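You operate a simulated robot arm through the tools that you are given. There is no shell and no other tool. Be economical: measure what you need, move in short steps, check, and stop when the job is done.

Carry out the task below with a simulated robot arm. There is one attempt and no reset: what you move stays moved.

## Task
Get the dressing table top ready for work. At the end: the clear short glass stands where the black three-pin plug head (marked "TYPE 3") stood; the black three-pin plug head stands on top of the cream wrapped present; the mirror dial is turned to day; the pink powder puff is on the dressing table top; the beige flannel is on the dressing table top; whatever was shut is shut again. Leave all else as you found it, and nothing knocked over.

The check looks at the end state, three seconds after you hand in, the way a careful person would. Anything else that was tipped, shoved, dropped, spilled or broken makes it a failure.

## Robot
A 7-joint arm with a two-finger parallel gripper, fixed in place. Base frame: the origin is at the foot of the arm, x ahead of it, y to its left, z up; the work surface is at about z = 760. Readings come in mm, degrees, newtons and seconds.
With the tool pointing down near the work surface it reaches from about 300 to 700 mm from the base axis. Its first joint turns from -66.0 to 66.0 degrees. Payload 1.57 kg.
Tool frame: the origin (TCP) lies between the finger pads and is the grasp point; the fingertips stand 30 mm ahead of it; z points along the fingers, y is the line along which they close. Largest opening 110 mm; finger width 24, thickness 12; the body of the gripper, 48 by 112 mm, starts 78 mm behind the TCP.
Orientation is told as [roll, pitch, yaw] about the base's x, y, z axes, in that order, counted from this pose: with the fingers straight down and closing along the base's y, the tool's x points along the base's -x, its y along +y and its z along -z.

## Interface
- The arm moves only by the tool send_rows. Its argument "plan" is a list of rows, each a list of 3 entries, a list of its own where there are three numbers: the shift along the tool's x, y, z in units of 300 mm (1.0 is 300 mm), then the turn, a rotation vector about the tool's x, y, z in units of 90 degrees (1.0 is 90 degrees), then the closure, from 0 (fully open) to 1 (shut). In form: [[[tx, ty, tz], [wx, wy, wz], grip], ...]. A call has 1 to 8 rows; each row is the pose to reach, as a shift and turn from the pose commanded when the call began, along the tool's axes at that moment. A call with a number of a shift or a turn outside -1 to 1 is refused whole. A row lasts 0.2 s, in which the tool goes at most 50 mm and 8.6 degrees; a call with a longer step from one row to the next is refused whole, and so is a gripper value outside its range. Where a pose cannot be reached the arm comes as near as it can. A force on the tool above 40 N (or 10 N above the force at the start of the call, whichever is more), or a blocked arm, ends the call early, and 0.2 s more pass. The fingers move at their own pace (about 108 mm/s each) and stop on an object; they squeeze with about 29 N. The grip force told is the motor's: it shows also when the fingers shut on nothing. Time passes only in rows, and 0.2 s behind the last, so rows that repeat a pose let the fingers close. It gives the time, the measured TCP pose, the force on the tool (base axes), the opening and the grip force at its end, in the units of the frame above (readings bear some noise), and new pictures: "pictures" is both (left out), scene, wrist or none.
- Cameras (640 x 400 px; columns grow to the right, rows downward): "scene" is fixed at [174.8, -410.3, 1393.4]; the picture's right is [0.62, -0.78, 0.00], its down [-0.53, -0.42, -0.73] and it looks along [0.57, 0.46, -0.68] (base axes); focal length 262 px, centre (320, 200). "wrist" rides on the gripper at [70, 16, -141] in the tool frame; the picture's right is [-0.23, 0.97, 0.00], its down [-0.85, -0.20, -0.48] and it looks along [-0.47, -0.11, 0.88] (tool axes); focal length 222 px, centre (320, 200).
- measure_at(camera, pixels): for up to 12 pixels [column, row] of the newest picture of that camera ("zoom" is the newest enlarged one), the place [x, y, z] in the base frame of the surface seen there, good to about 3 mm. It takes no simulated time.
- inspect(camera, box): a new picture of the part [left, top, right, bottom] of that camera's present view, enlarged. It takes no simulated time.
- job_done(): hands the job in; it is judged then, once.

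Go step by step. Measure first, check grasps and placings, and put right what went wrong. The budget is 80 turns and 170 pictures, counting those below and the enlarged ones. Unless the task says otherwise, let go and move clear before handing in.

The tools are called by a JSON object that holds its "api" and its "payload". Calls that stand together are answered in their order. send_rows: Moves the arm, as the interface text tells. Its arguments: {"type":"object","properties":{"plan":{"type":"array","items":{"type":"array"}},"pictures":{"type":"string","enum":["both","scene","wrist","none"]}},"required":["plan"]} The other tools are called the same way: measure_at (camera, pixels) gives the place of the surface under pixels of a picture; inspect (camera, box) takes an enlarged picture of a part of a camera's view; job_done () hands the job in.

At the start:

```text
clock: 0.0
eef_pos: [360.2, 206.7, 1185.1]
ee_rot: [0.0, 0.0, 0.0]
force: [-0.3, 0.3, -0.2]
width: 110.0
grasp_force: 0.1
```

scene: 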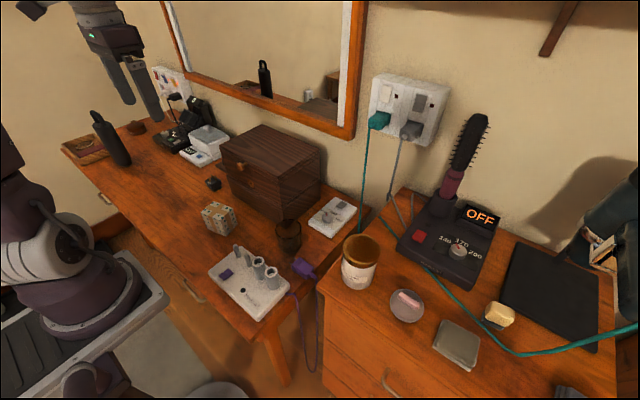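
wrist: 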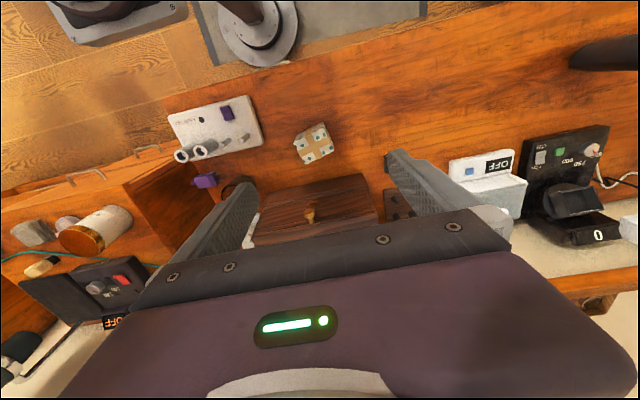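

The scene shows a dressing table with a wooden box (270,170), a present (218,218), a plug head (213,183) and a glass (288,235). I'll zoom in to identify things.

{"api": "inspect", "payload": {"camera": "scene", "box": [180, 110, 370, 230]}}

{"api": "inspect", "payload": {"camera": "scene", "box": [190, 190, 350, 330]}}

{"api": "inspect", "payload": {"camera": "scene", "box": [50, 60, 250, 200]}}

{"api": "inspect", "payload": {"camera": "scene", "box": [320, 180, 640, 400]}}

```text
3.33 times, centred on (275, 170) of scene
```

zoom: 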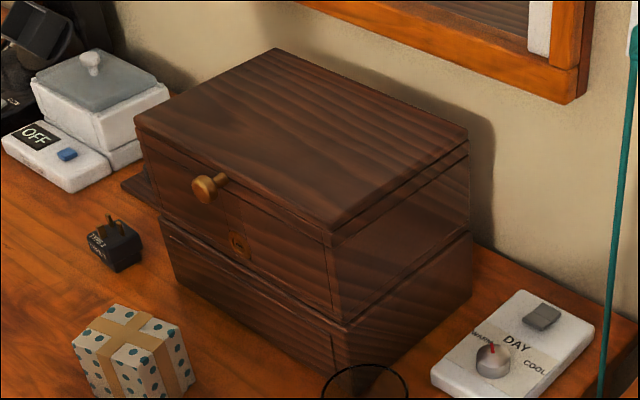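

```text
2.86 times, centred on (270, 260) of scene
```

zoom: 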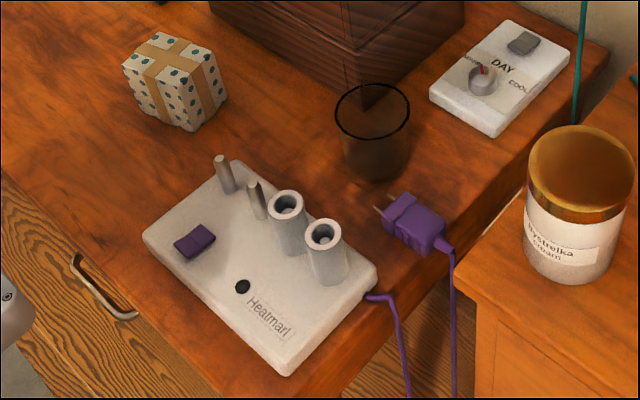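

```text
2.86 times, centred on (150, 130) of scene
```

zoom: 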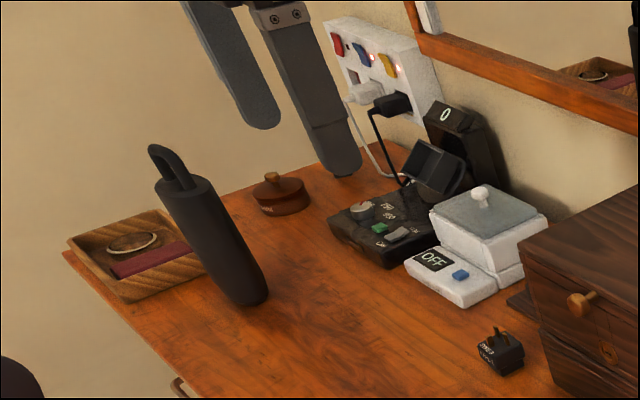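

```text
1.82 times, centred on (480, 290) of scene
```

zoom: 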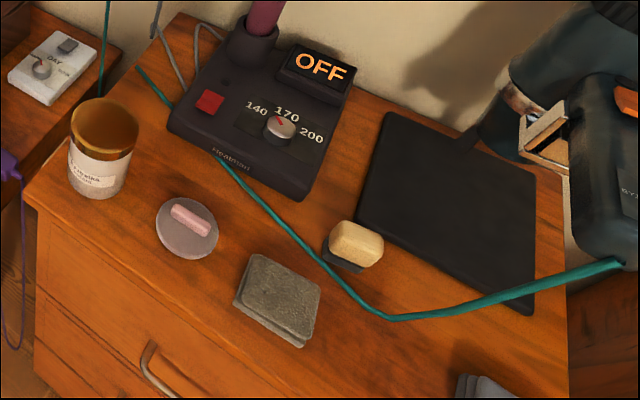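

The dial box is at (330,217), the second cabinet carries a round pad with a pink bar (405,303), a grey-green folded cloth (457,343) and more. I'll look closer at those and measure key points.

{"api": "inspect", "payload": {"camera": "scene", "box": [300, 190, 364, 240]}}

{"api": "inspect", "payload": {"camera": "scene", "box": [380, 280, 540, 380]}}

{"api": "inspect", "payload": {"camera": "scene", "box": [480, 300, 640, 400]}}

{"api": "measure_at", "payload": {"camera": "scene", "pixels": [[213, 178], [213, 188], [218, 210], [288, 222], [290, 250], [324, 219], [405, 300], [458, 340], [500, 312], [270, 140], [240, 166], [190, 290]]}}

{"api": "measure_at", "payload": {"camera": "scene", "pixels": [[250, 240], [190, 230], [430, 320], [150, 200], [221, 151], [262, 125], [320, 151], [278, 178], [280, 219], [390, 385], [208, 135], [110, 145]]}}

```text
8.00 times, centred on (332, 215) of scene
```

zoom: 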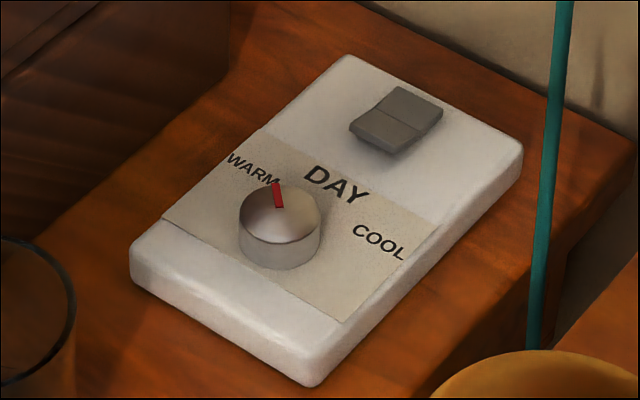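

```text
4.00 times, centred on (460, 330) of scene
```

zoom: 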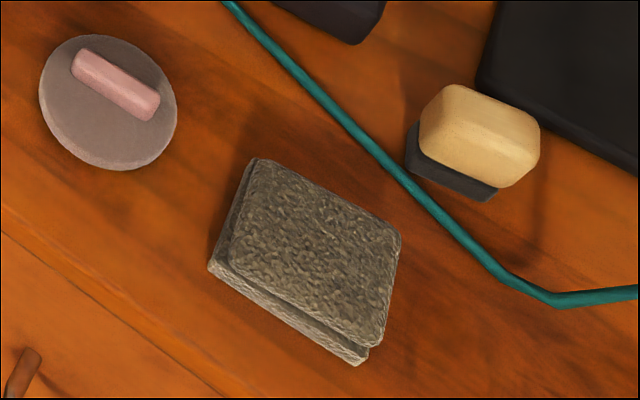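

```text
4.00 times, centred on (560, 350) of scene
```

zoom: 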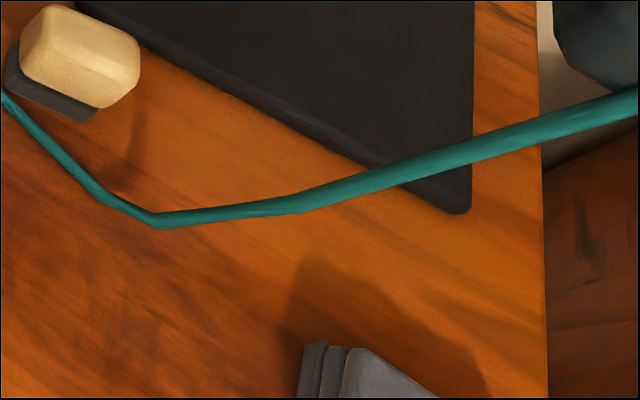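

```text
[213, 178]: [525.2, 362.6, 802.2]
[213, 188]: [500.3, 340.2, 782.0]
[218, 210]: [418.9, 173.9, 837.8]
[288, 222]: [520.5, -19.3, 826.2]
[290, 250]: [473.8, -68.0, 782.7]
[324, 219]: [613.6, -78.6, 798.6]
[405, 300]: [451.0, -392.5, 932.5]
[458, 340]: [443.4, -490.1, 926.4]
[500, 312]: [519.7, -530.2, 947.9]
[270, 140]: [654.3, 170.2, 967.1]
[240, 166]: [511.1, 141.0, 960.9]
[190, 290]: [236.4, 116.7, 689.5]
```

```text
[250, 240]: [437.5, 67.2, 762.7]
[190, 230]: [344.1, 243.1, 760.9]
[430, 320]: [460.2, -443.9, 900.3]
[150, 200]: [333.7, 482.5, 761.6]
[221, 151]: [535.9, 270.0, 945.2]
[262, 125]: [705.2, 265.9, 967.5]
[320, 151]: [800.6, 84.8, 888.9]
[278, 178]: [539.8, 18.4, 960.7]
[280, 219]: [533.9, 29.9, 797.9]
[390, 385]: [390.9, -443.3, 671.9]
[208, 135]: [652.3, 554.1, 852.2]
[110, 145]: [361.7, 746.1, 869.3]
```

The chest at right is at z≈900, the dressing table at z≈760; the pad there is grey and the cloth grey-green, so the pink puff and beige flannel may be inside something. I'll look closer at the box, drawers and other containers.

{"api": "inspect", "payload": {"camera": "scene", "box": [212, 130, 292, 180]}}

{"api": "inspect", "payload": {"camera": "scene", "box": [215, 160, 335, 235]}}

{"api": "inspect", "payload": {"camera": "scene", "box": [60, 110, 220, 210]}}

{"api": "inspect", "payload": {"camera": "wrist", "box": [160, 90, 480, 290]}}

```text
8.00 times, centred on (252, 155) of scene
```

zoom: 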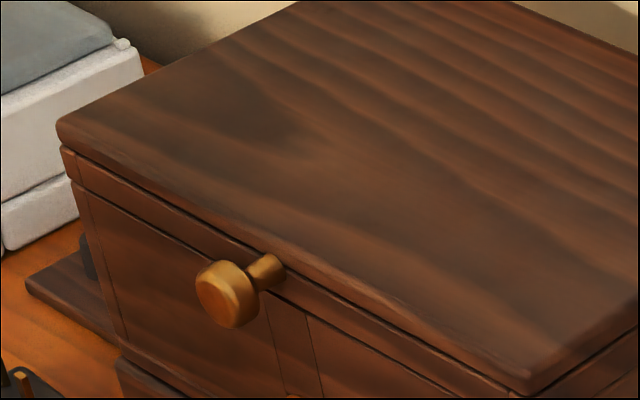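

```text
5.33 times, centred on (275, 198) of scene
```

zoom: 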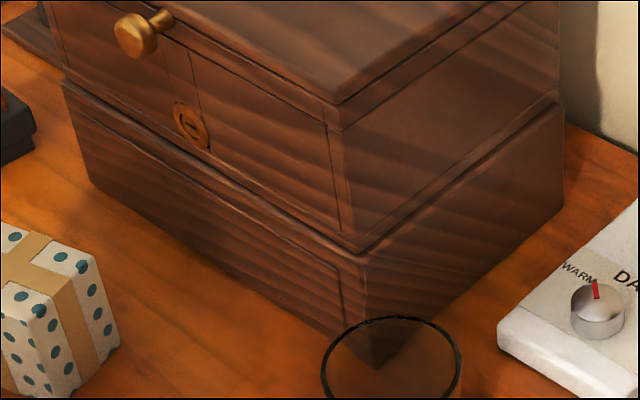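

```text
4.00 times, centred on (140, 160) of scene
```

zoom: 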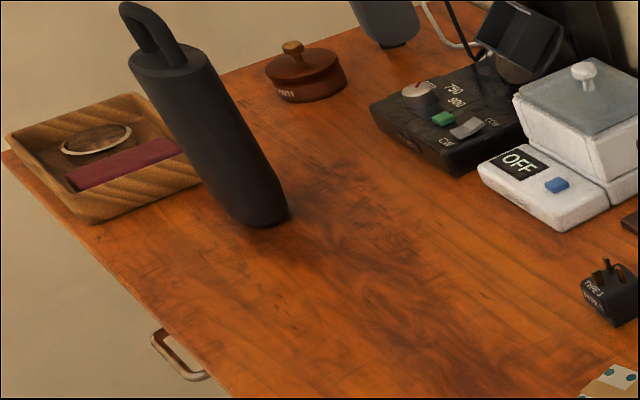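

```text
2.00 times, centred on (320, 190) of wrist
```

zoom: 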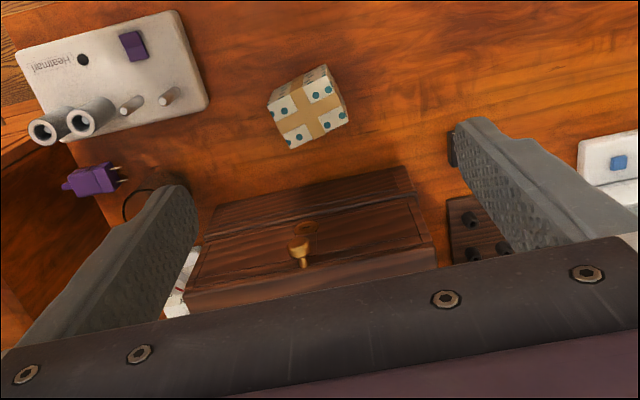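

Not conclusive yet. I'll read the labels on the little pot (136,127), check the white lidded box and measure the knob area.

{"api": "inspect", "payload": {"camera": "scene", "box": [120, 115, 152, 135]}}

{"api": "inspect", "payload": {"camera": "scene", "box": [150, 90, 240, 170]}}

{"api": "inspect", "payload": {"camera": "scene", "box": [320, 340, 440, 400]}}

{"api": "send_rows", "payload": {"plan": [[[0, -0.14, 0], [0, 0, 0], 0], [[0, -0.28, 0], [0, 0, 0], 0], [[0, -0.42, 0], [0, 0, 0], 0], [[0, -0.56, 0], [0, 0, 0], 0], [[0, -0.7, 0], [0, 0, 0], 0], [[0, -0.84, 0], [0, 0, 0], 0], [[0, -1, 0], [0, 0, 0], 0]]}}

```text
16.00 times, centred on (136, 125) of scene
```

zoom: 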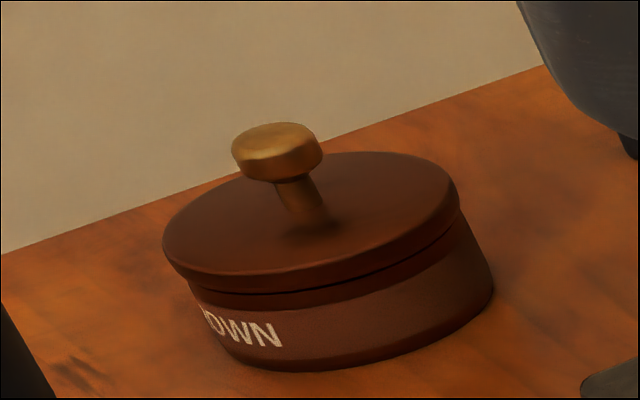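

```text
5.00 times, centred on (195, 130) of scene
```

zoom: 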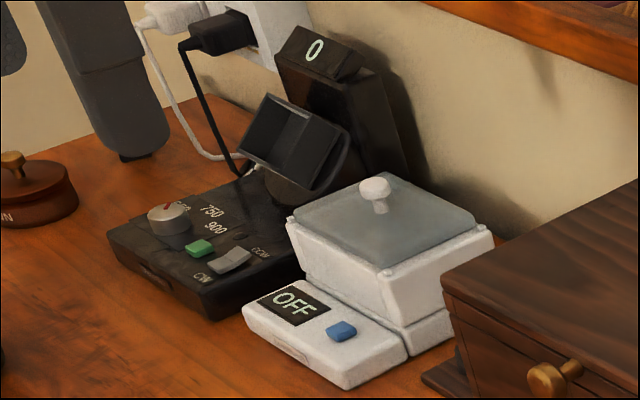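

```text
5.33 times, centred on (380, 370) of scene
```

zoom: 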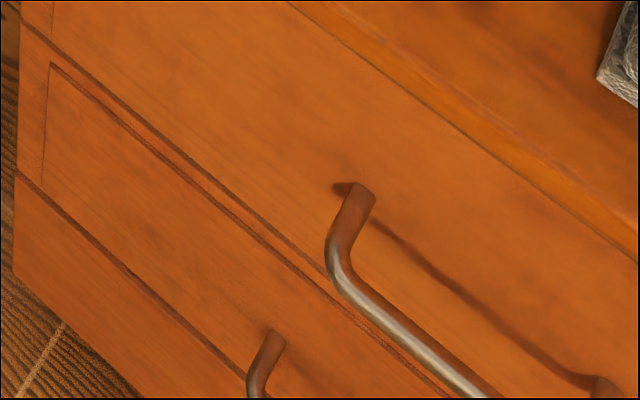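

```text
clock: 1.6
eef_pos: [360.0, -94.6, 1186.4]
ee_rot: [-0.1, 0.0, 0.0]
force: [0.5, -0.7, 1.5]
width: 109.9
grasp_force: 0.1
```

scene: 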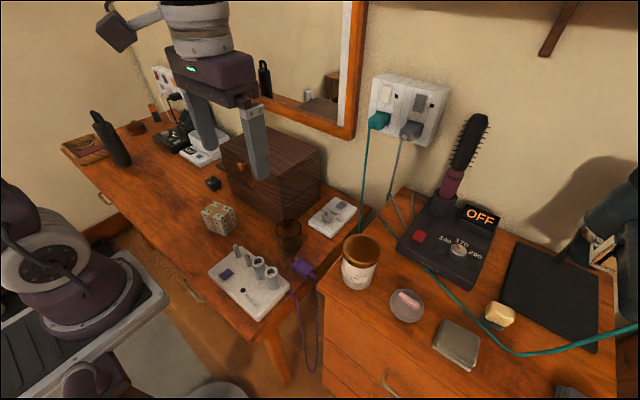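
wrist: 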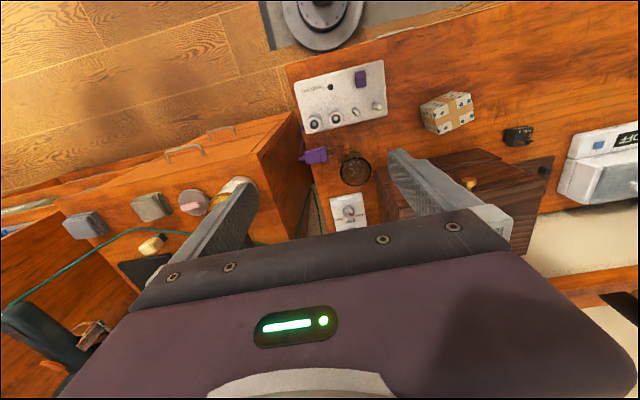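

{"api": "inspect", "payload": {"camera": "wrist", "box": [30, 150, 270, 300]}}

{"api": "inspect", "payload": {"camera": "wrist", "box": [390, 110, 640, 260]}}

{"api": "measure_at", "payload": {"camera": "wrist", "pixels": [[518, 136], [447, 110], [355, 170], [349, 212], [468, 183], [440, 162], [440, 175], [480, 180], [520, 220], [545, 173], [317, 155], [340, 95]]}}

```text
2.67 times, centred on (150, 225) of wrist
```

zoom: 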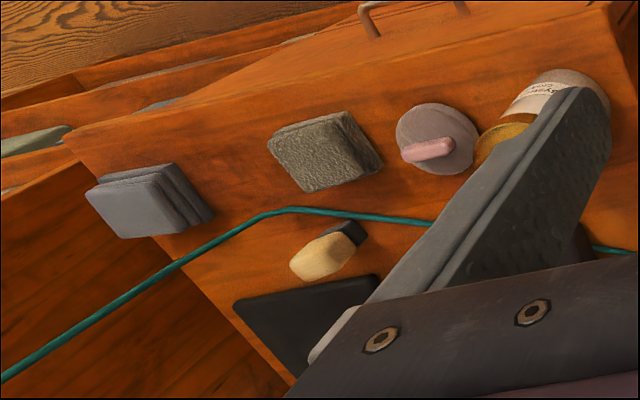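

```text
2.56 times, centred on (515, 185) of wrist
```

zoom: 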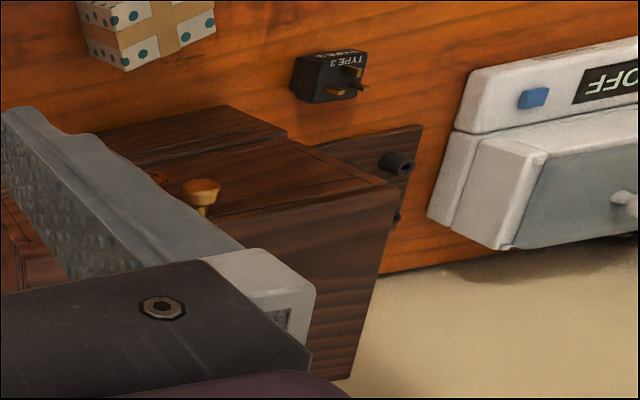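

```text
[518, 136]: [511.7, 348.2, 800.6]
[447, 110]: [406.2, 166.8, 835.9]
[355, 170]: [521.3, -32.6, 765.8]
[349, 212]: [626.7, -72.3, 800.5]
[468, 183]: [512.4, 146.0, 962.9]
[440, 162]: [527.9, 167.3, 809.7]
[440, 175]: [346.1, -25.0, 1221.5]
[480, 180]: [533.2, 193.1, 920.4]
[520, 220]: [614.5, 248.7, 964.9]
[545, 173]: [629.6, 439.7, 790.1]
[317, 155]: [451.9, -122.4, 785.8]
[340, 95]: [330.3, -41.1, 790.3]
```

In the wrist zoom an open drawer seems visible in front of the chest at upper left, with green/blue/beige things inside. I'll move further that way to see.

{"api": "send_rows", "payload": {"plan": [[[0.1, -0.12, 0], [0, 0, 0], 0], [[0.2, -0.24, 0], [0, 0, 0], 0], [[0.2, -0.38, 0], [0, 0, 0], 0], [[0.2, -0.52, 0], [0, 0, 0], 0], [[0.2, -0.66, 0], [0, 0, 0], 0], [[0.2, -0.8, 0], [0, 0, 0], 0], [[0.2, -0.92, 0], [0, 0, 0], 0]]}}

```text
clock: 3.2
eef_pos: [301.4, -368.6, 1182.3]
ee_rot: [0.0, -0.1, -0.1]
force: [-0.5, 0.2, 0.2]
width: 109.7
grasp_force: 0.1
```

scene: 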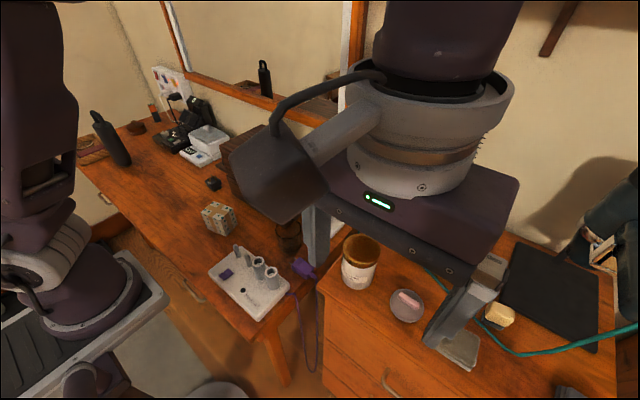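
wrist: 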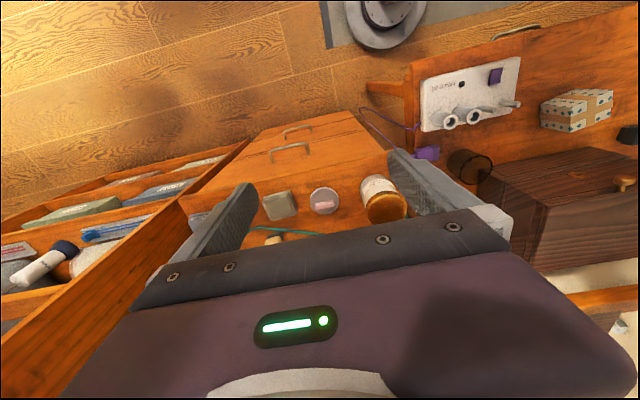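

{"api": "inspect", "payload": {"camera": "wrist", "box": [0, 140, 240, 310]}}

{"api": "measure_at", "payload": {"camera": "wrist", "pixels": [[40, 205], [70, 210], [160, 190], [120, 230], [45, 265], [90, 255], [120, 180], [15, 250], [200, 162]]}}

{"api": "inspect", "payload": {"camera": "wrist", "box": [240, 170, 400, 240]}}

```text
2.35 times, centred on (120, 225) of wrist
```

zoom: 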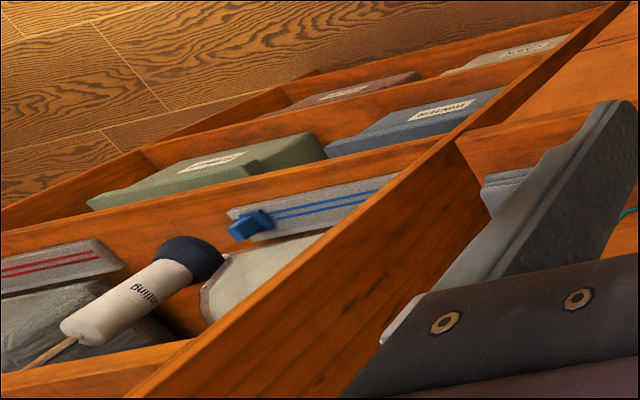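

```text
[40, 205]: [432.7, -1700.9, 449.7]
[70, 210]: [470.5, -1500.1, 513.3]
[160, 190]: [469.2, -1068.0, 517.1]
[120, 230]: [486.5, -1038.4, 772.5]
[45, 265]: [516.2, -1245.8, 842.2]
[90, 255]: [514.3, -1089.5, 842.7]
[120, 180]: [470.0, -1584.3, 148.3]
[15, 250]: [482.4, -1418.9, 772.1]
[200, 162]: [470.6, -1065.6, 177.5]
```

```text
4.00 times, centred on (320, 205) of wrist
```

zoom: 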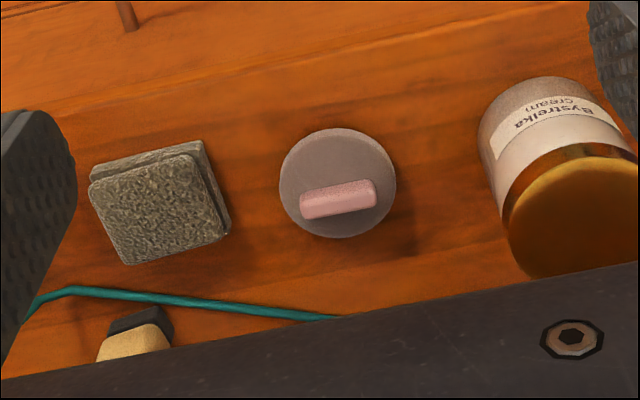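

That shelf is far out of reach, so it's background. I'll return to look at the wooden box's front with the tool pitched forward.

{"api": "send_rows", "payload": {"plan": [[[0, 0.14, 0], [0, 0, 0], 0], [[0, 0.28, 0], [0, 0, 0], 0], [[0, 0.42, 0], [0, 0, 0], 0], [[0, 0.56, 0], [0, 0, 0], 0], [[0, 0.7, 0], [0, 0, 0], 0], [[0, 0.84, 0], [0, 0, 0], 0], [[0, 1, 0], [0, 0, 0], 0]], "pictures": "none"}}

{"api": "send_rows", "payload": {"plan": [[[0, 0.14, 0], [0, -0.08, 0], 0], [[0, 0.28, 0], [0, -0.16, 0], 0], [[0, 0.42, 0], [0, -0.24, 0], 0], [[0, 0.56, 0], [0, -0.32, 0], 0], [[0, 0.7, 0], [0, -0.4, 0], 0], [[0, 0.7, 0], [0, -0.48, 0], 0]]}}

```text
clock: 4.8
eef_pos: [299.4, -67.4, 1183.2]
ee_rot: [0.1, -0.1, -0.1]
force: [-0.4, 0.8, -0.5]
width: 110.1
grasp_force: 0.1
```

```text
clock: 6.2
eef_pos: [299.7, 139.8, 1182.8]
ee_rot: [0.2, -43.3, -0.2]
force: [0.6, 0.3, -0.6]
width: 110.2
grasp_force: 0.1
```

scene: 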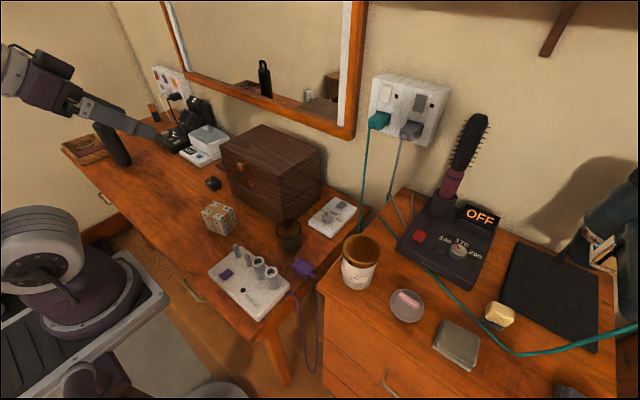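
wrist: 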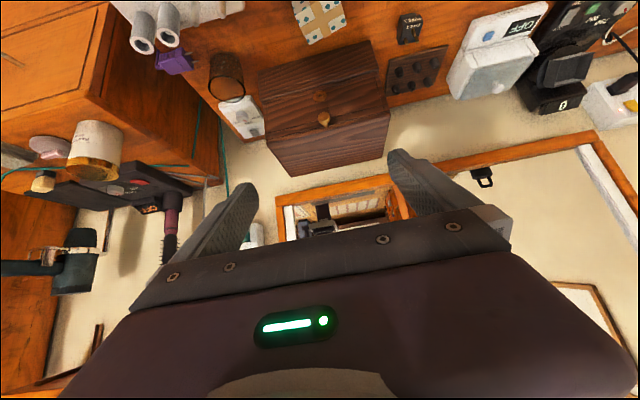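

Box front is visible at (325,80)-(330,175). Zoom in.

{"api": "inspect", "payload": {"camera": "wrist", "box": [245, 30, 405, 180]}}

{"api": "measure_at", "payload": {"camera": "wrist", "pixels": [[324, 117], [265, 138], [388, 113], [274, 174], [384, 160], [320, 90], [260, 85], [370, 45], [380, 75], [262, 100], [320, 140], [415, 75]]}}

```text
2.67 times, centred on (325, 105) of wrist
```

zoom: 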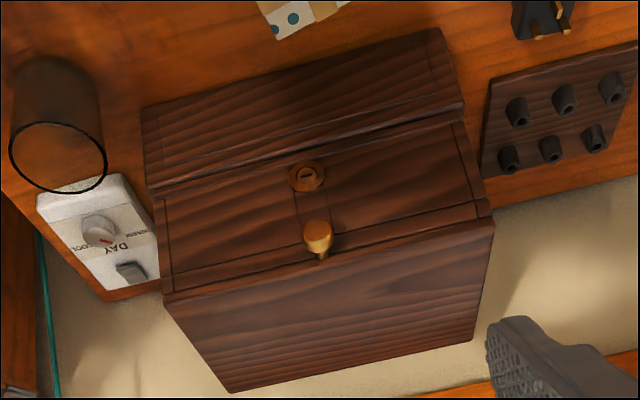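

```text
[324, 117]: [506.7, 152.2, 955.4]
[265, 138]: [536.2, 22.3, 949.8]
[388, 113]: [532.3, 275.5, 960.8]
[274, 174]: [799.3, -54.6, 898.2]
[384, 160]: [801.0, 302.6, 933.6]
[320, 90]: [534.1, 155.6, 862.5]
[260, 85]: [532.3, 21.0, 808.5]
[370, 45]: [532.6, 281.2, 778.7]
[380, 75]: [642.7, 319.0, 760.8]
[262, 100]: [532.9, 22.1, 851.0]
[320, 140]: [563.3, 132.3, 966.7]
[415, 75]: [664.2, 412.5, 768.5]
```

The box is a lidded one with a knob at the front edge (z≈955). I'll begin with the plug: move tool-down above it and measure.

{"api": "send_rows", "payload": {"plan": [[[-0.071, 0.099, 0.067], [0, 0.07, 0], 0], [[-0.142, 0.198, 0.134], [0, 0.14, 0], 0], [[-0.213, 0.297, 0.2], [0, 0.21, 0], 0], [[-0.284, 0.396, 0.267], [0, 0.28, 0], 0], [[-0.356, 0.495, 0.334], [0, 0.35, 0], 0], [[-0.427, 0.594, 0.401], [0, 0.42, 0], 0], [[-0.498, 0.693, 0.468], [0, 0.48, 0], 0]], "pictures": "none"}}

{"api": "send_rows", "payload": {"plan": [[[0, 0, 0.15], [0, 0, 0], 0], [[0, 0, 0.3], [0, 0, 0], 0], [[0, 0, 0.45], [0, 0, 0], 0], [[0, 0, 0.6], [0, 0, 0], 0], [[0, 0, 0.75], [0, 0, 0], 0]]}}

```text
clock: 7.8
eef_pos: [494.8, 331.3, 1169.0]
ee_rot: [-0.2, 0.1, 0.1]
force: [-0.5, 1.0, 0.4]
width: 110.0
grasp_force: 0.1
out of reach, approached as far as the arm can: row 4, 7
```

```text
clock: 9.0
eef_pos: [495.5, 329.4, 944.6]
ee_rot: [-0.1, 0.0, -0.1]
force: [0.6, -0.1, 0.0]
width: 110.0
grasp_force: 0.0
```

scene: 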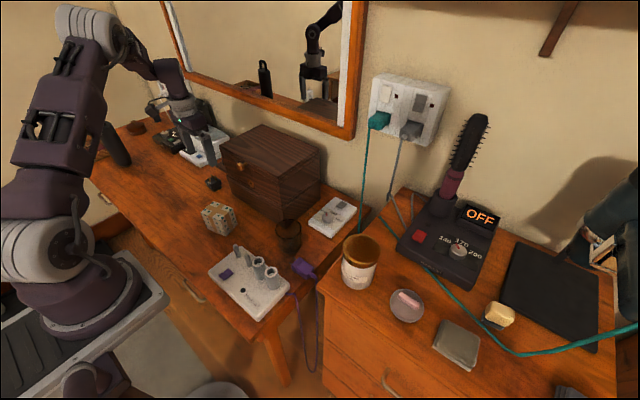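
wrist: 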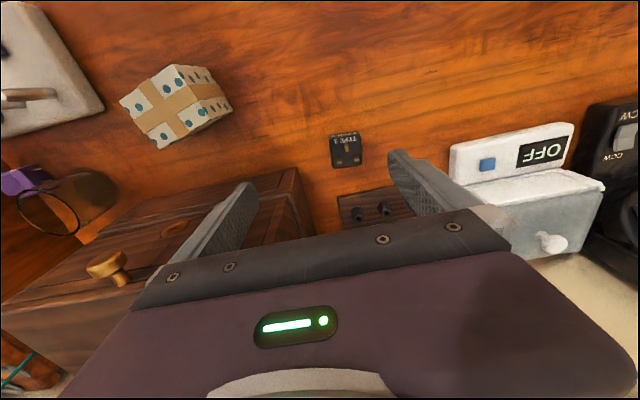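

The plug is at (346,150). Zoom and measure its edges and the present's top.

{"api": "inspect", "payload": {"camera": "wrist", "box": [314, 120, 378, 180]}}

{"api": "measure_at", "payload": {"camera": "wrist", "pixels": [[331, 138], [357, 134], [335, 166], [361, 163], [346, 140], [346, 150], [343, 168], [369, 147], [325, 152], [350, 125]]}}

{"api": "measure_at", "payload": {"camera": "wrist", "pixels": [[123, 98], [176, 67], [158, 145], [200, 128], [165, 100], [180, 105], [150, 115], [220, 90], [215, 115]]}}

{"api": "inspect", "payload": {"camera": "wrist", "box": [110, 50, 240, 160]}}

```text
6.67 times, centred on (346, 150) of wrist
```

zoom: 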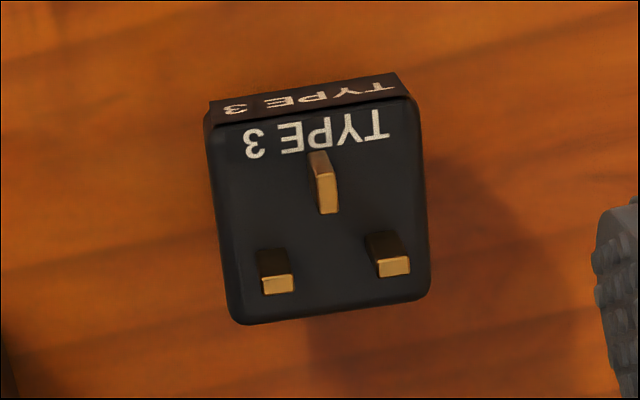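

```text
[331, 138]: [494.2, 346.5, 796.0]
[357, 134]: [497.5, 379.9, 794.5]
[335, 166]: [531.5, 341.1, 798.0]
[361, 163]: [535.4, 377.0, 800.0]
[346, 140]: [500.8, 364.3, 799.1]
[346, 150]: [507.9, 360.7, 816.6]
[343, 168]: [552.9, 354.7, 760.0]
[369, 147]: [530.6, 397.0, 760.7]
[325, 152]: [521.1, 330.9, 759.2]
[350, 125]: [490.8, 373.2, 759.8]
```

```text
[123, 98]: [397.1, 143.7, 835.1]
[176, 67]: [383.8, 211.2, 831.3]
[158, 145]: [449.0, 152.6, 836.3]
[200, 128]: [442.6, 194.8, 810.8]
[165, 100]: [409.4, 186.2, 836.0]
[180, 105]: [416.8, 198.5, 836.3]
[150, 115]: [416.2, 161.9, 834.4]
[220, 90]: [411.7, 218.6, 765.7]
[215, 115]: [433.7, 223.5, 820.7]
```

```text
3.64 times, centred on (175, 105) of wrist
```

zoom: 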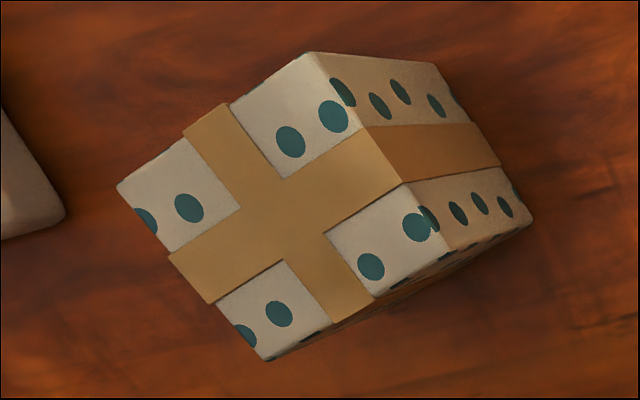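

Plug top centre ≈(514,361,798), yaw ≈ -7°; present top centre ≈(416,182,836). I'll align over the plug.

{"api": "send_rows", "payload": {"plan": [[[-0.062, 0.105, 0], [0, 0, 0.078], 0], [[-0.062, 0.105, 0.12], [0, 0, 0.078], 0], [[-0.062, 0.105, 0.24], [0, 0, 0.078], 0], [[-0.062, 0.105, 0.24], [0, 0, 0.078], 0]], "pictures": "wrist"}}

```text
clock: 10.0
eef_pos: [512.3, 360.7, 872.3]
ee_rot: [0.0, 0.0, -7.2]
force: [-0.2, -0.1, -0.4]
width: 110.3
grasp_force: 0.1
```

wrist: 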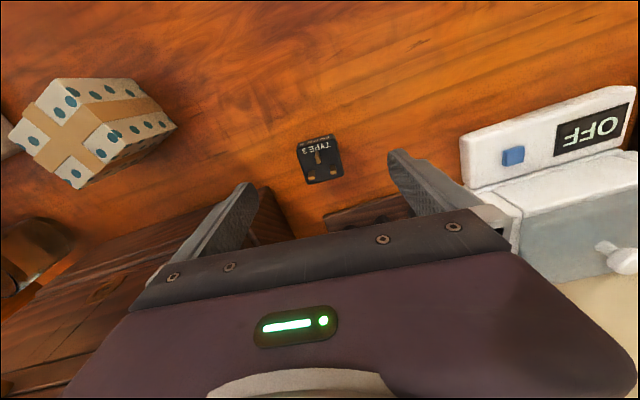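

{"api": "measure_at", "payload": {"camera": "wrist", "pixels": [[299, 145], [333, 139], [310, 182], [340, 174], [320, 168]]}}

```text
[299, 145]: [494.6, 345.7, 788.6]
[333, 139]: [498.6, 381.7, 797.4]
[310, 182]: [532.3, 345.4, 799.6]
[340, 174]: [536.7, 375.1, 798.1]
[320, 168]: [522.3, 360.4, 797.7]
```

Centred; descend, grip the plug and lift slightly.

{"api": "send_rows", "payload": {"plan": [[[-0.01, 0.003, 0.13], [0, 0, 0], 0], [[-0.01, 0.003, 0.252], [0, 0, 0], 0], [[-0.01, 0.003, 0.252], [0, 0, 0], 0.5], [[-0.01, 0.003, 0.252], [0, 0, 0], 1], [[-0.01, 0.003, 0.252], [0, 0, 0], 1], [[-0.01, 0.003, 0.15], [0, 0, 0], 1], [[-0.01, 0.003, 0], [0, 0, 0], 1]]}}

```text
clock: 11.6
eef_pos: [516.2, 361.7, 873.9]
ee_rot: [0.0, 0.0, -7.2]
force: [0.1, 0.3, -0.4]
width: 40.9
grasp_force: 28.9
```

scene: 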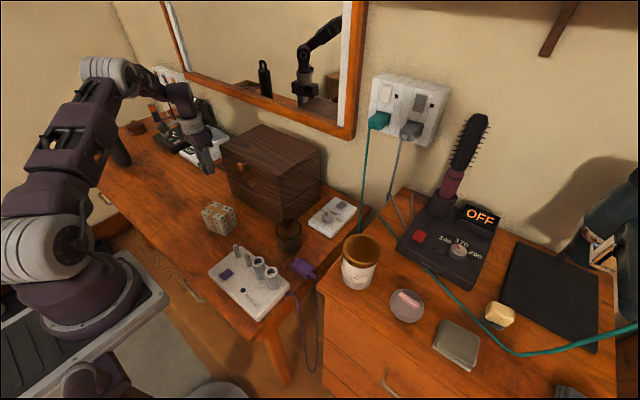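
wrist: 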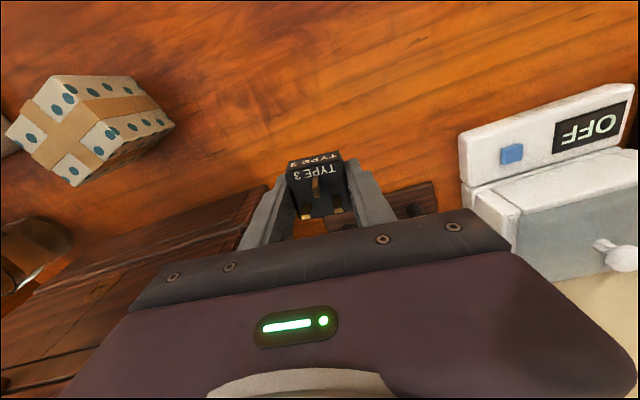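

Plug is held (width 40.9). Lift, carry above the present, and check before lowering.

{"api": "send_rows", "payload": {"plan": [[[0, 0, -0.16], [0, 0, 0], 1], [[0.1, -0.08, -0.16], [0, 0, 0], 1], [[0.15, -0.22, -0.16], [0, 0, 0], 1], [[0.2, -0.36, -0.16], [0, 0, 0], 1], [[0.23, -0.5, -0.16], [0, 0, 0], 1], [[0.256, -0.637, -0.16], [0, 0, 0], 1], [[0.256, -0.637, -0.1], [0, 0, 0], 1]]}}

```text
clock: 13.2
eef_pos: [417.3, 182.5, 903.2]
ee_rot: [0.0, 0.1, -7.1]
force: [0.2, -0.3, -1.0]
width: 40.9
grasp_force: 28.8
```

scene: 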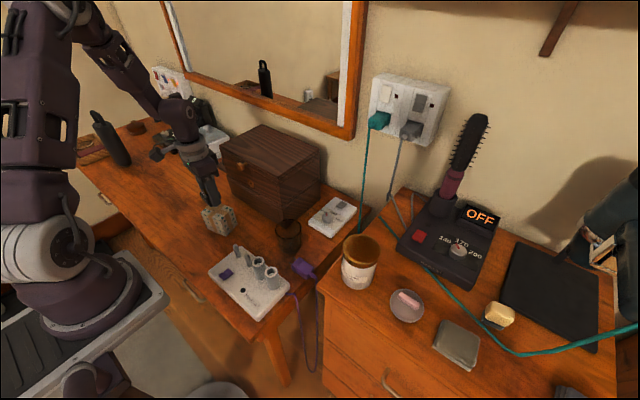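
wrist: 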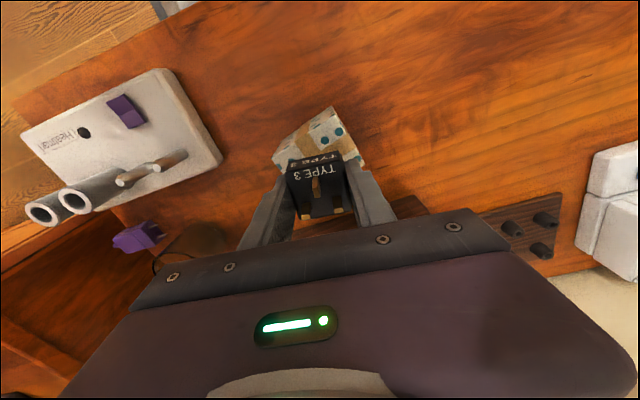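

Plug is over the present. Lower about 28 mm in small steps.

{"api": "send_rows", "payload": {"plan": [[[0, 0, 0.05], [0, 0, 0], 1], [[0, 0, 0.08], [0, 0, 0], 1], [[0, 0, 0.092], [0, 0, 0], 1], [[0, 0, 0.097], [0, 0, 0], 1]], "pictures": "wrist"}}

{"api": "inspect", "payload": {"camera": "scene", "box": [180, 170, 260, 240]}}

```text
clock: 14.2
eef_pos: [418.2, 182.4, 874.0]
ee_rot: [0.0, 0.0, -7.0]
force: [-0.2, 0.3, 0.5]
width: 41.0
grasp_force: 29.6
```

wrist: 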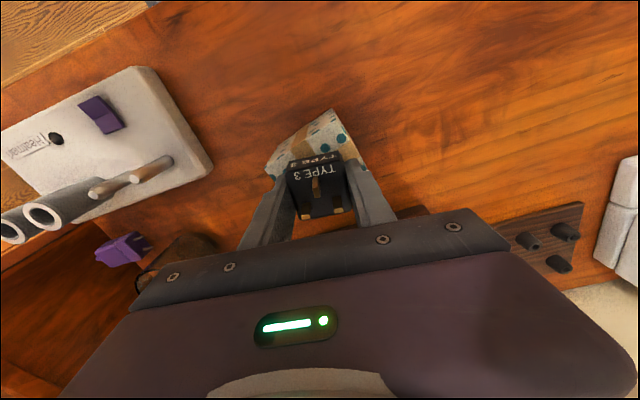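

```text
5.71 times, centred on (220, 205) of scene
```

zoom: 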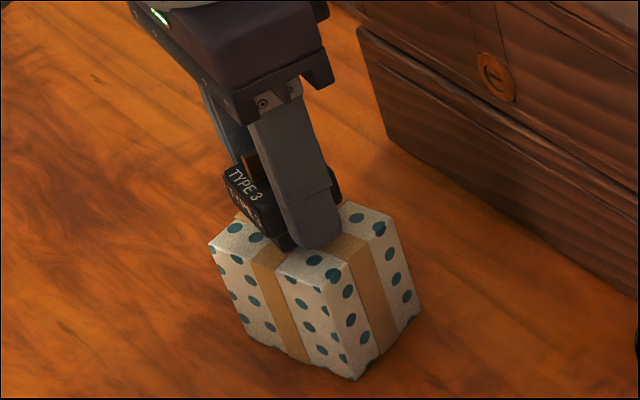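

Nearly touching; lower 2 mm more, then release and rise.

{"api": "send_rows", "payload": {"plan": [[[0, 0, 0.006], [0, 0, 0], 1], [[0, 0, 0.008], [0, 0, 0], 1], [[0, 0, 0.008], [0, 0, 0], 0.6], [[0, 0, 0.008], [0, 0, 0], 0.3], [[0, 0, 0.008], [0, 0, 0], 0.3], [[0, 0, -0.1], [0, 0, 0], 0.3], [[0, 0, -0.25], [0, 0, 0], 0.3], [[0, 0, -0.4], [0, 0, 0], 0.3]]}}

{"api": "inspect", "payload": {"camera": "scene", "box": [180, 170, 260, 240]}}

```text
clock: 16.0
eef_pos: [416.6, 183.3, 993.4]
ee_rot: [0.0, 0.1, -7.1]
force: [-0.2, 0.4, -1.0]
width: 77.4
grasp_force: 0.0
```

scene: 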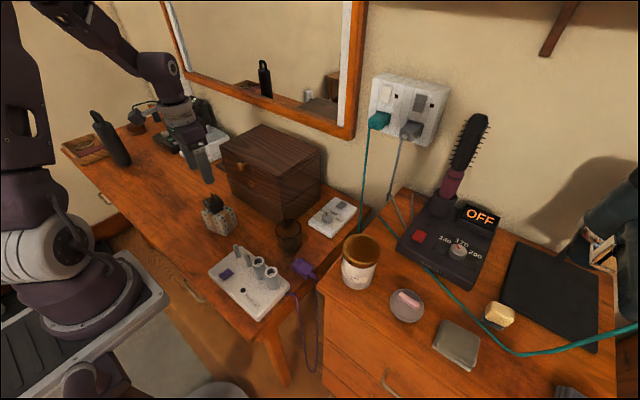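
wrist: 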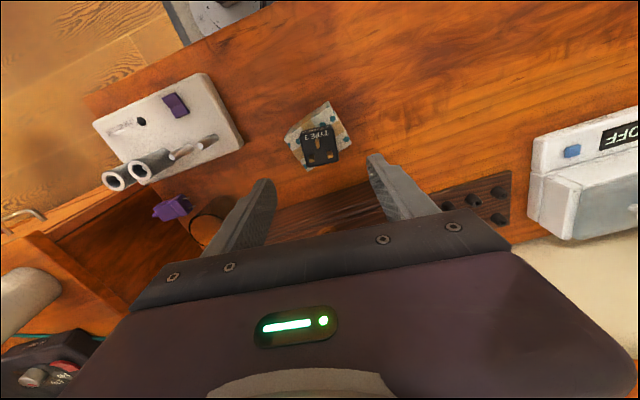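

```text
5.71 times, centred on (220, 205) of scene
```

zoom: 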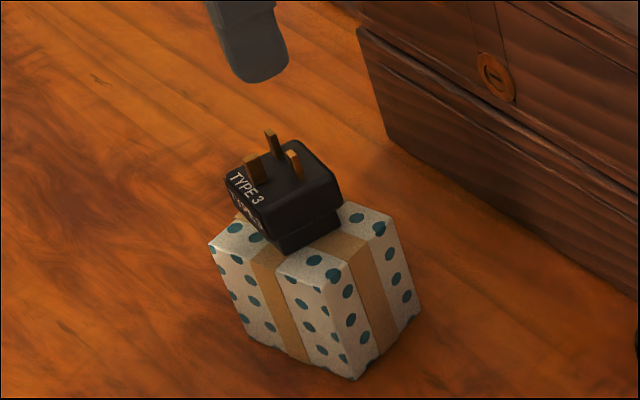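

Plug stands well on the present. Next: go above the glass.

{"api": "send_rows", "payload": {"plan": [[[-0.05, -0.12, -0.05], [0, 0, -0.02], 0.2], [[-0.1, -0.24, -0.05], [0, 0, -0.04], 0], [[-0.15, -0.36, -0.05], [0, 0, -0.06], 0], [[-0.2, -0.48, -0.05], [0, 0, -0.079], 0], [[-0.25, -0.6, -0.05], [0, 0, -0.079], 0], [[-0.3, -0.711, -0.05], [0, 0, -0.079], 0], [[-0.3, -0.711, -0.05], [0, 0, -0.079], 0]]}}

{"api": "inspect", "payload": {"camera": "wrist", "box": [240, 100, 400, 220]}}

{"api": "inspect", "payload": {"camera": "scene", "box": [260, 200, 360, 280]}}

```text
clock: 17.6
eef_pos: [482.3, -41.0, 1010.5]
ee_rot: [0.0, 0.0, 0.1]
force: [0.3, -0.2, -0.6]
width: 110.2
grasp_force: 0.0
```

scene: 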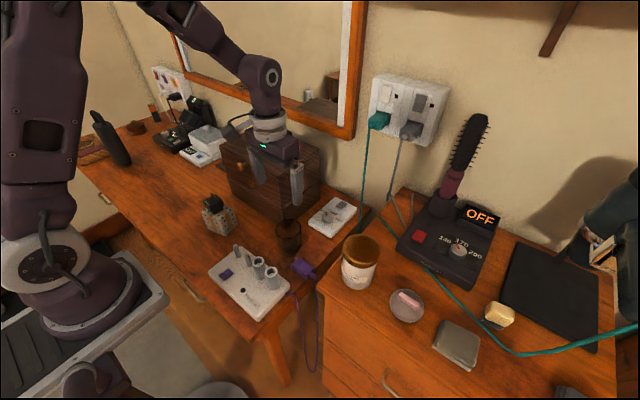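
wrist: 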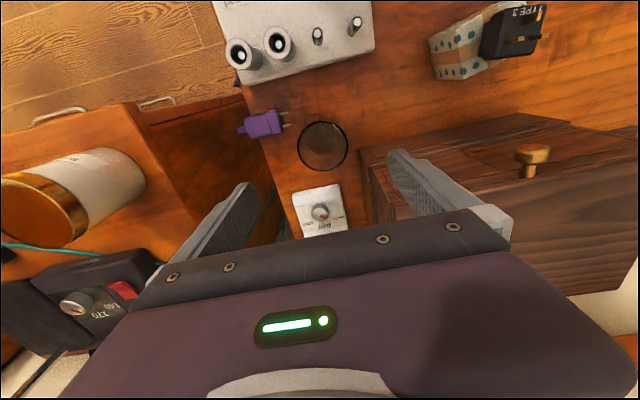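

```text
3.33 times, centred on (320, 160) of wrist
```

zoom: 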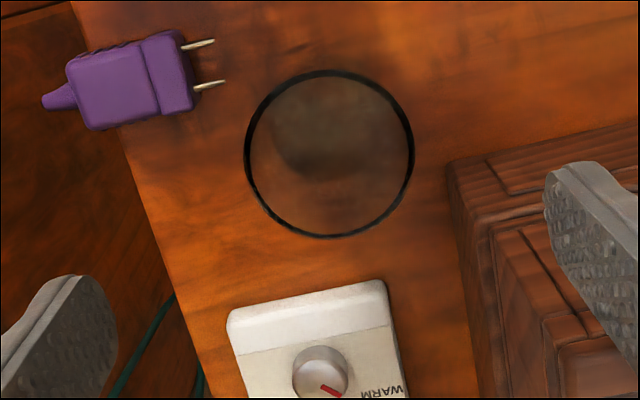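

```text
5.00 times, centred on (310, 240) of scene
```

zoom: 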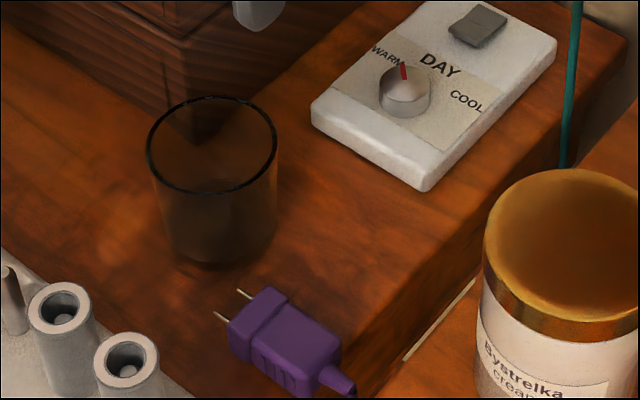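

Glass rim triangulates to about (494,-40,840), Ø≈70. I'll align and descend to just above, and check.

{"api": "measure_at", "payload": {"camera": "wrist", "pixels": [[288, 112], [290, 124], [265, 123], [322, 122], [346, 148], [298, 148], [323, 171]]}}

{"api": "send_rows", "payload": {"plan": [[[-0.039, 0.003, 0.13], [0, 0, 0], 0], [[-0.039, 0.003, 0.26], [0, 0, 0], 0], [[-0.039, 0.003, 0.4], [0, 0, 0], 0], [[-0.039, 0.003, 0.4], [0, 0, 0], 0]]}}

```text
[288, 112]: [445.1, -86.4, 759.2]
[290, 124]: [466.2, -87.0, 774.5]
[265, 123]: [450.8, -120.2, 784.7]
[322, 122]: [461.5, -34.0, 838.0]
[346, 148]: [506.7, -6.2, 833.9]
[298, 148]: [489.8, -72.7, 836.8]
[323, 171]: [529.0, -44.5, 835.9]
```

```text
clock: 18.6
eef_pos: [493.0, -38.7, 888.3]
ee_rot: [0.0, 0.1, 0.1]
force: [0.0, -0.4, 0.3]
width: 110.0
grasp_force: 0.0
```

scene: 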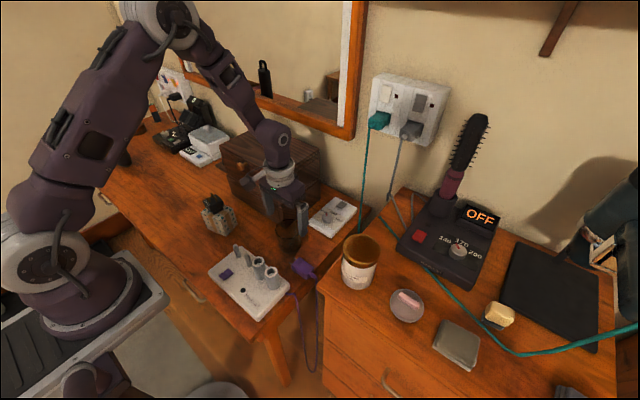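
wrist: 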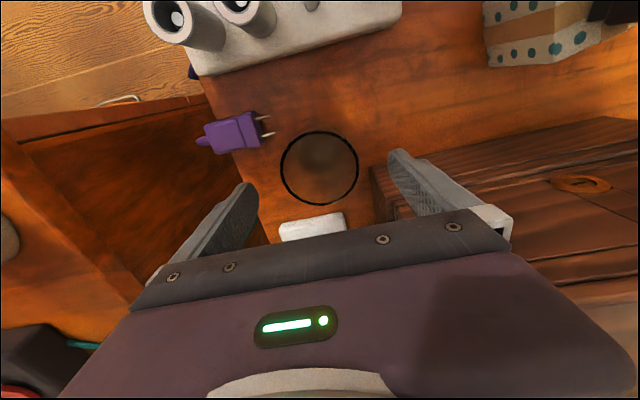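

Centred on the rim (495,-39.5). Descend, close on the glass and lift a little.

{"api": "send_rows", "payload": {"plan": [[[-0.006, 0, 0.11], [0, 0, 0], 0], [[-0.006, 0, 0.215], [0, 0, 0], 0], [[-0.006, 0, 0.215], [0, 0, 0], 0.3], [[-0.006, 0, 0.215], [0, 0, 0], 0.5], [[-0.006, 0, 0.215], [0, 0, 0], 0.5], [[-0.006, 0, 0.19], [0, 0, 0], 0.5], [[-0.006, 0, 0.1], [0, 0, 0], 0.5]]}}

```text
clock: 20.2
eef_pos: [494.0, -39.1, 858.1]
ee_rot: [0.1, 0.1, 0.1]
force: [0.3, -0.3, -1.3]
width: 72.7
grasp_force: 28.7
```

scene: 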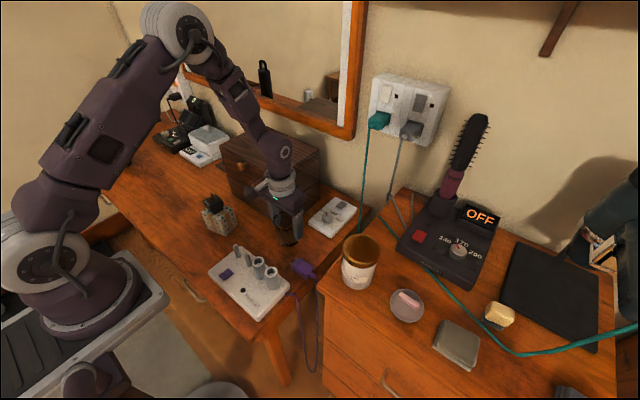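
wrist: 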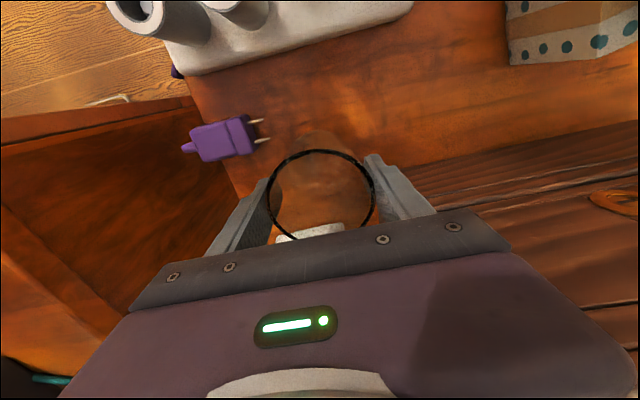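

Glass is held (72.7 mm). Lift to z≈990 and carry over the gap at x≈440 toward +y.

{"api": "send_rows", "payload": {"plan": [[[0, 0, -0.15], [0, 0, 0], 0.5], [[0, 0, -0.3], [0, 0, 0], 0.5], [[0.06, 0, -0.44], [0, 0, 0], 0.5], [[0.18, 0.06, -0.44], [0, 0, 0], 0.5], [[0.18, 0.2, -0.44], [0, 0, 0], 0.5], [[0.18, 0.36, -0.44], [0, 0, 0], 0.5], [[0.18, 0.52, -0.44], [0, 0, 0], 0.5], [[0.18, 0.68, -0.44], [0, 0, 0], 0.5]], "pictures": "none"}}

{"api": "send_rows", "payload": {"plan": [[[0, 0.14, 0], [0, 0, 0], 0.5], [[0, 0.28, 0], [0, 0, 0], 0.5], [[0, 0.42, 0], [0, 0, 0], 0.5], [[0, 0.55, 0], [0, 0, 0], 0.5], [[-0.06, 0.65, 0], [0, 0, 0], 0.5], [[-0.16, 0.65, 0.05], [0, 0, 0], 0.5], [[-0.25, 0.65, 0.15], [0, 0, 0], 0.5], [[-0.25, 0.65, 0.15], [0, 0, 0], 0.5]]}}

```text
clock: 22.0
eef_pos: [439.5, 166.6, 990.2]
ee_rot: [0.0, 0.0, 0.0]
force: [-0.6, 1.1, -2.1]
width: 73.0
grasp_force: 29.0
```

```text
clock: 23.8
eef_pos: [515.3, 359.7, 946.1]
ee_rot: [0.0, 0.0, 0.0]
force: [-0.5, -0.1, -1.7]
width: 72.9
grasp_force: 29.3
```

scene: 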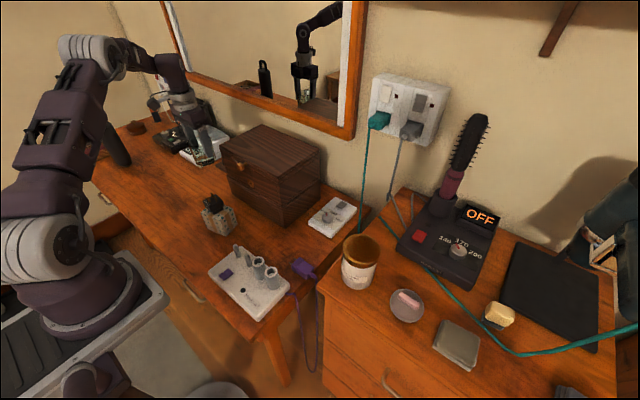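
wrist: 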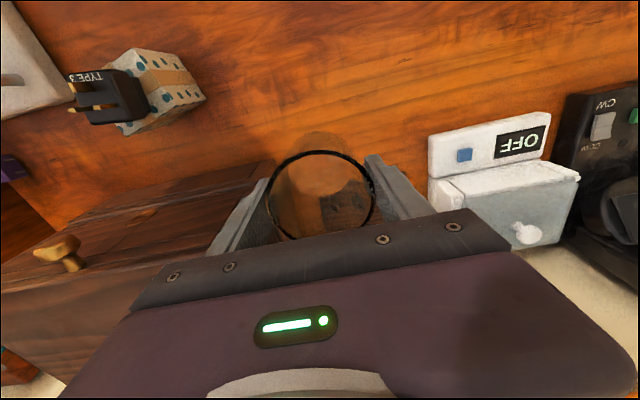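

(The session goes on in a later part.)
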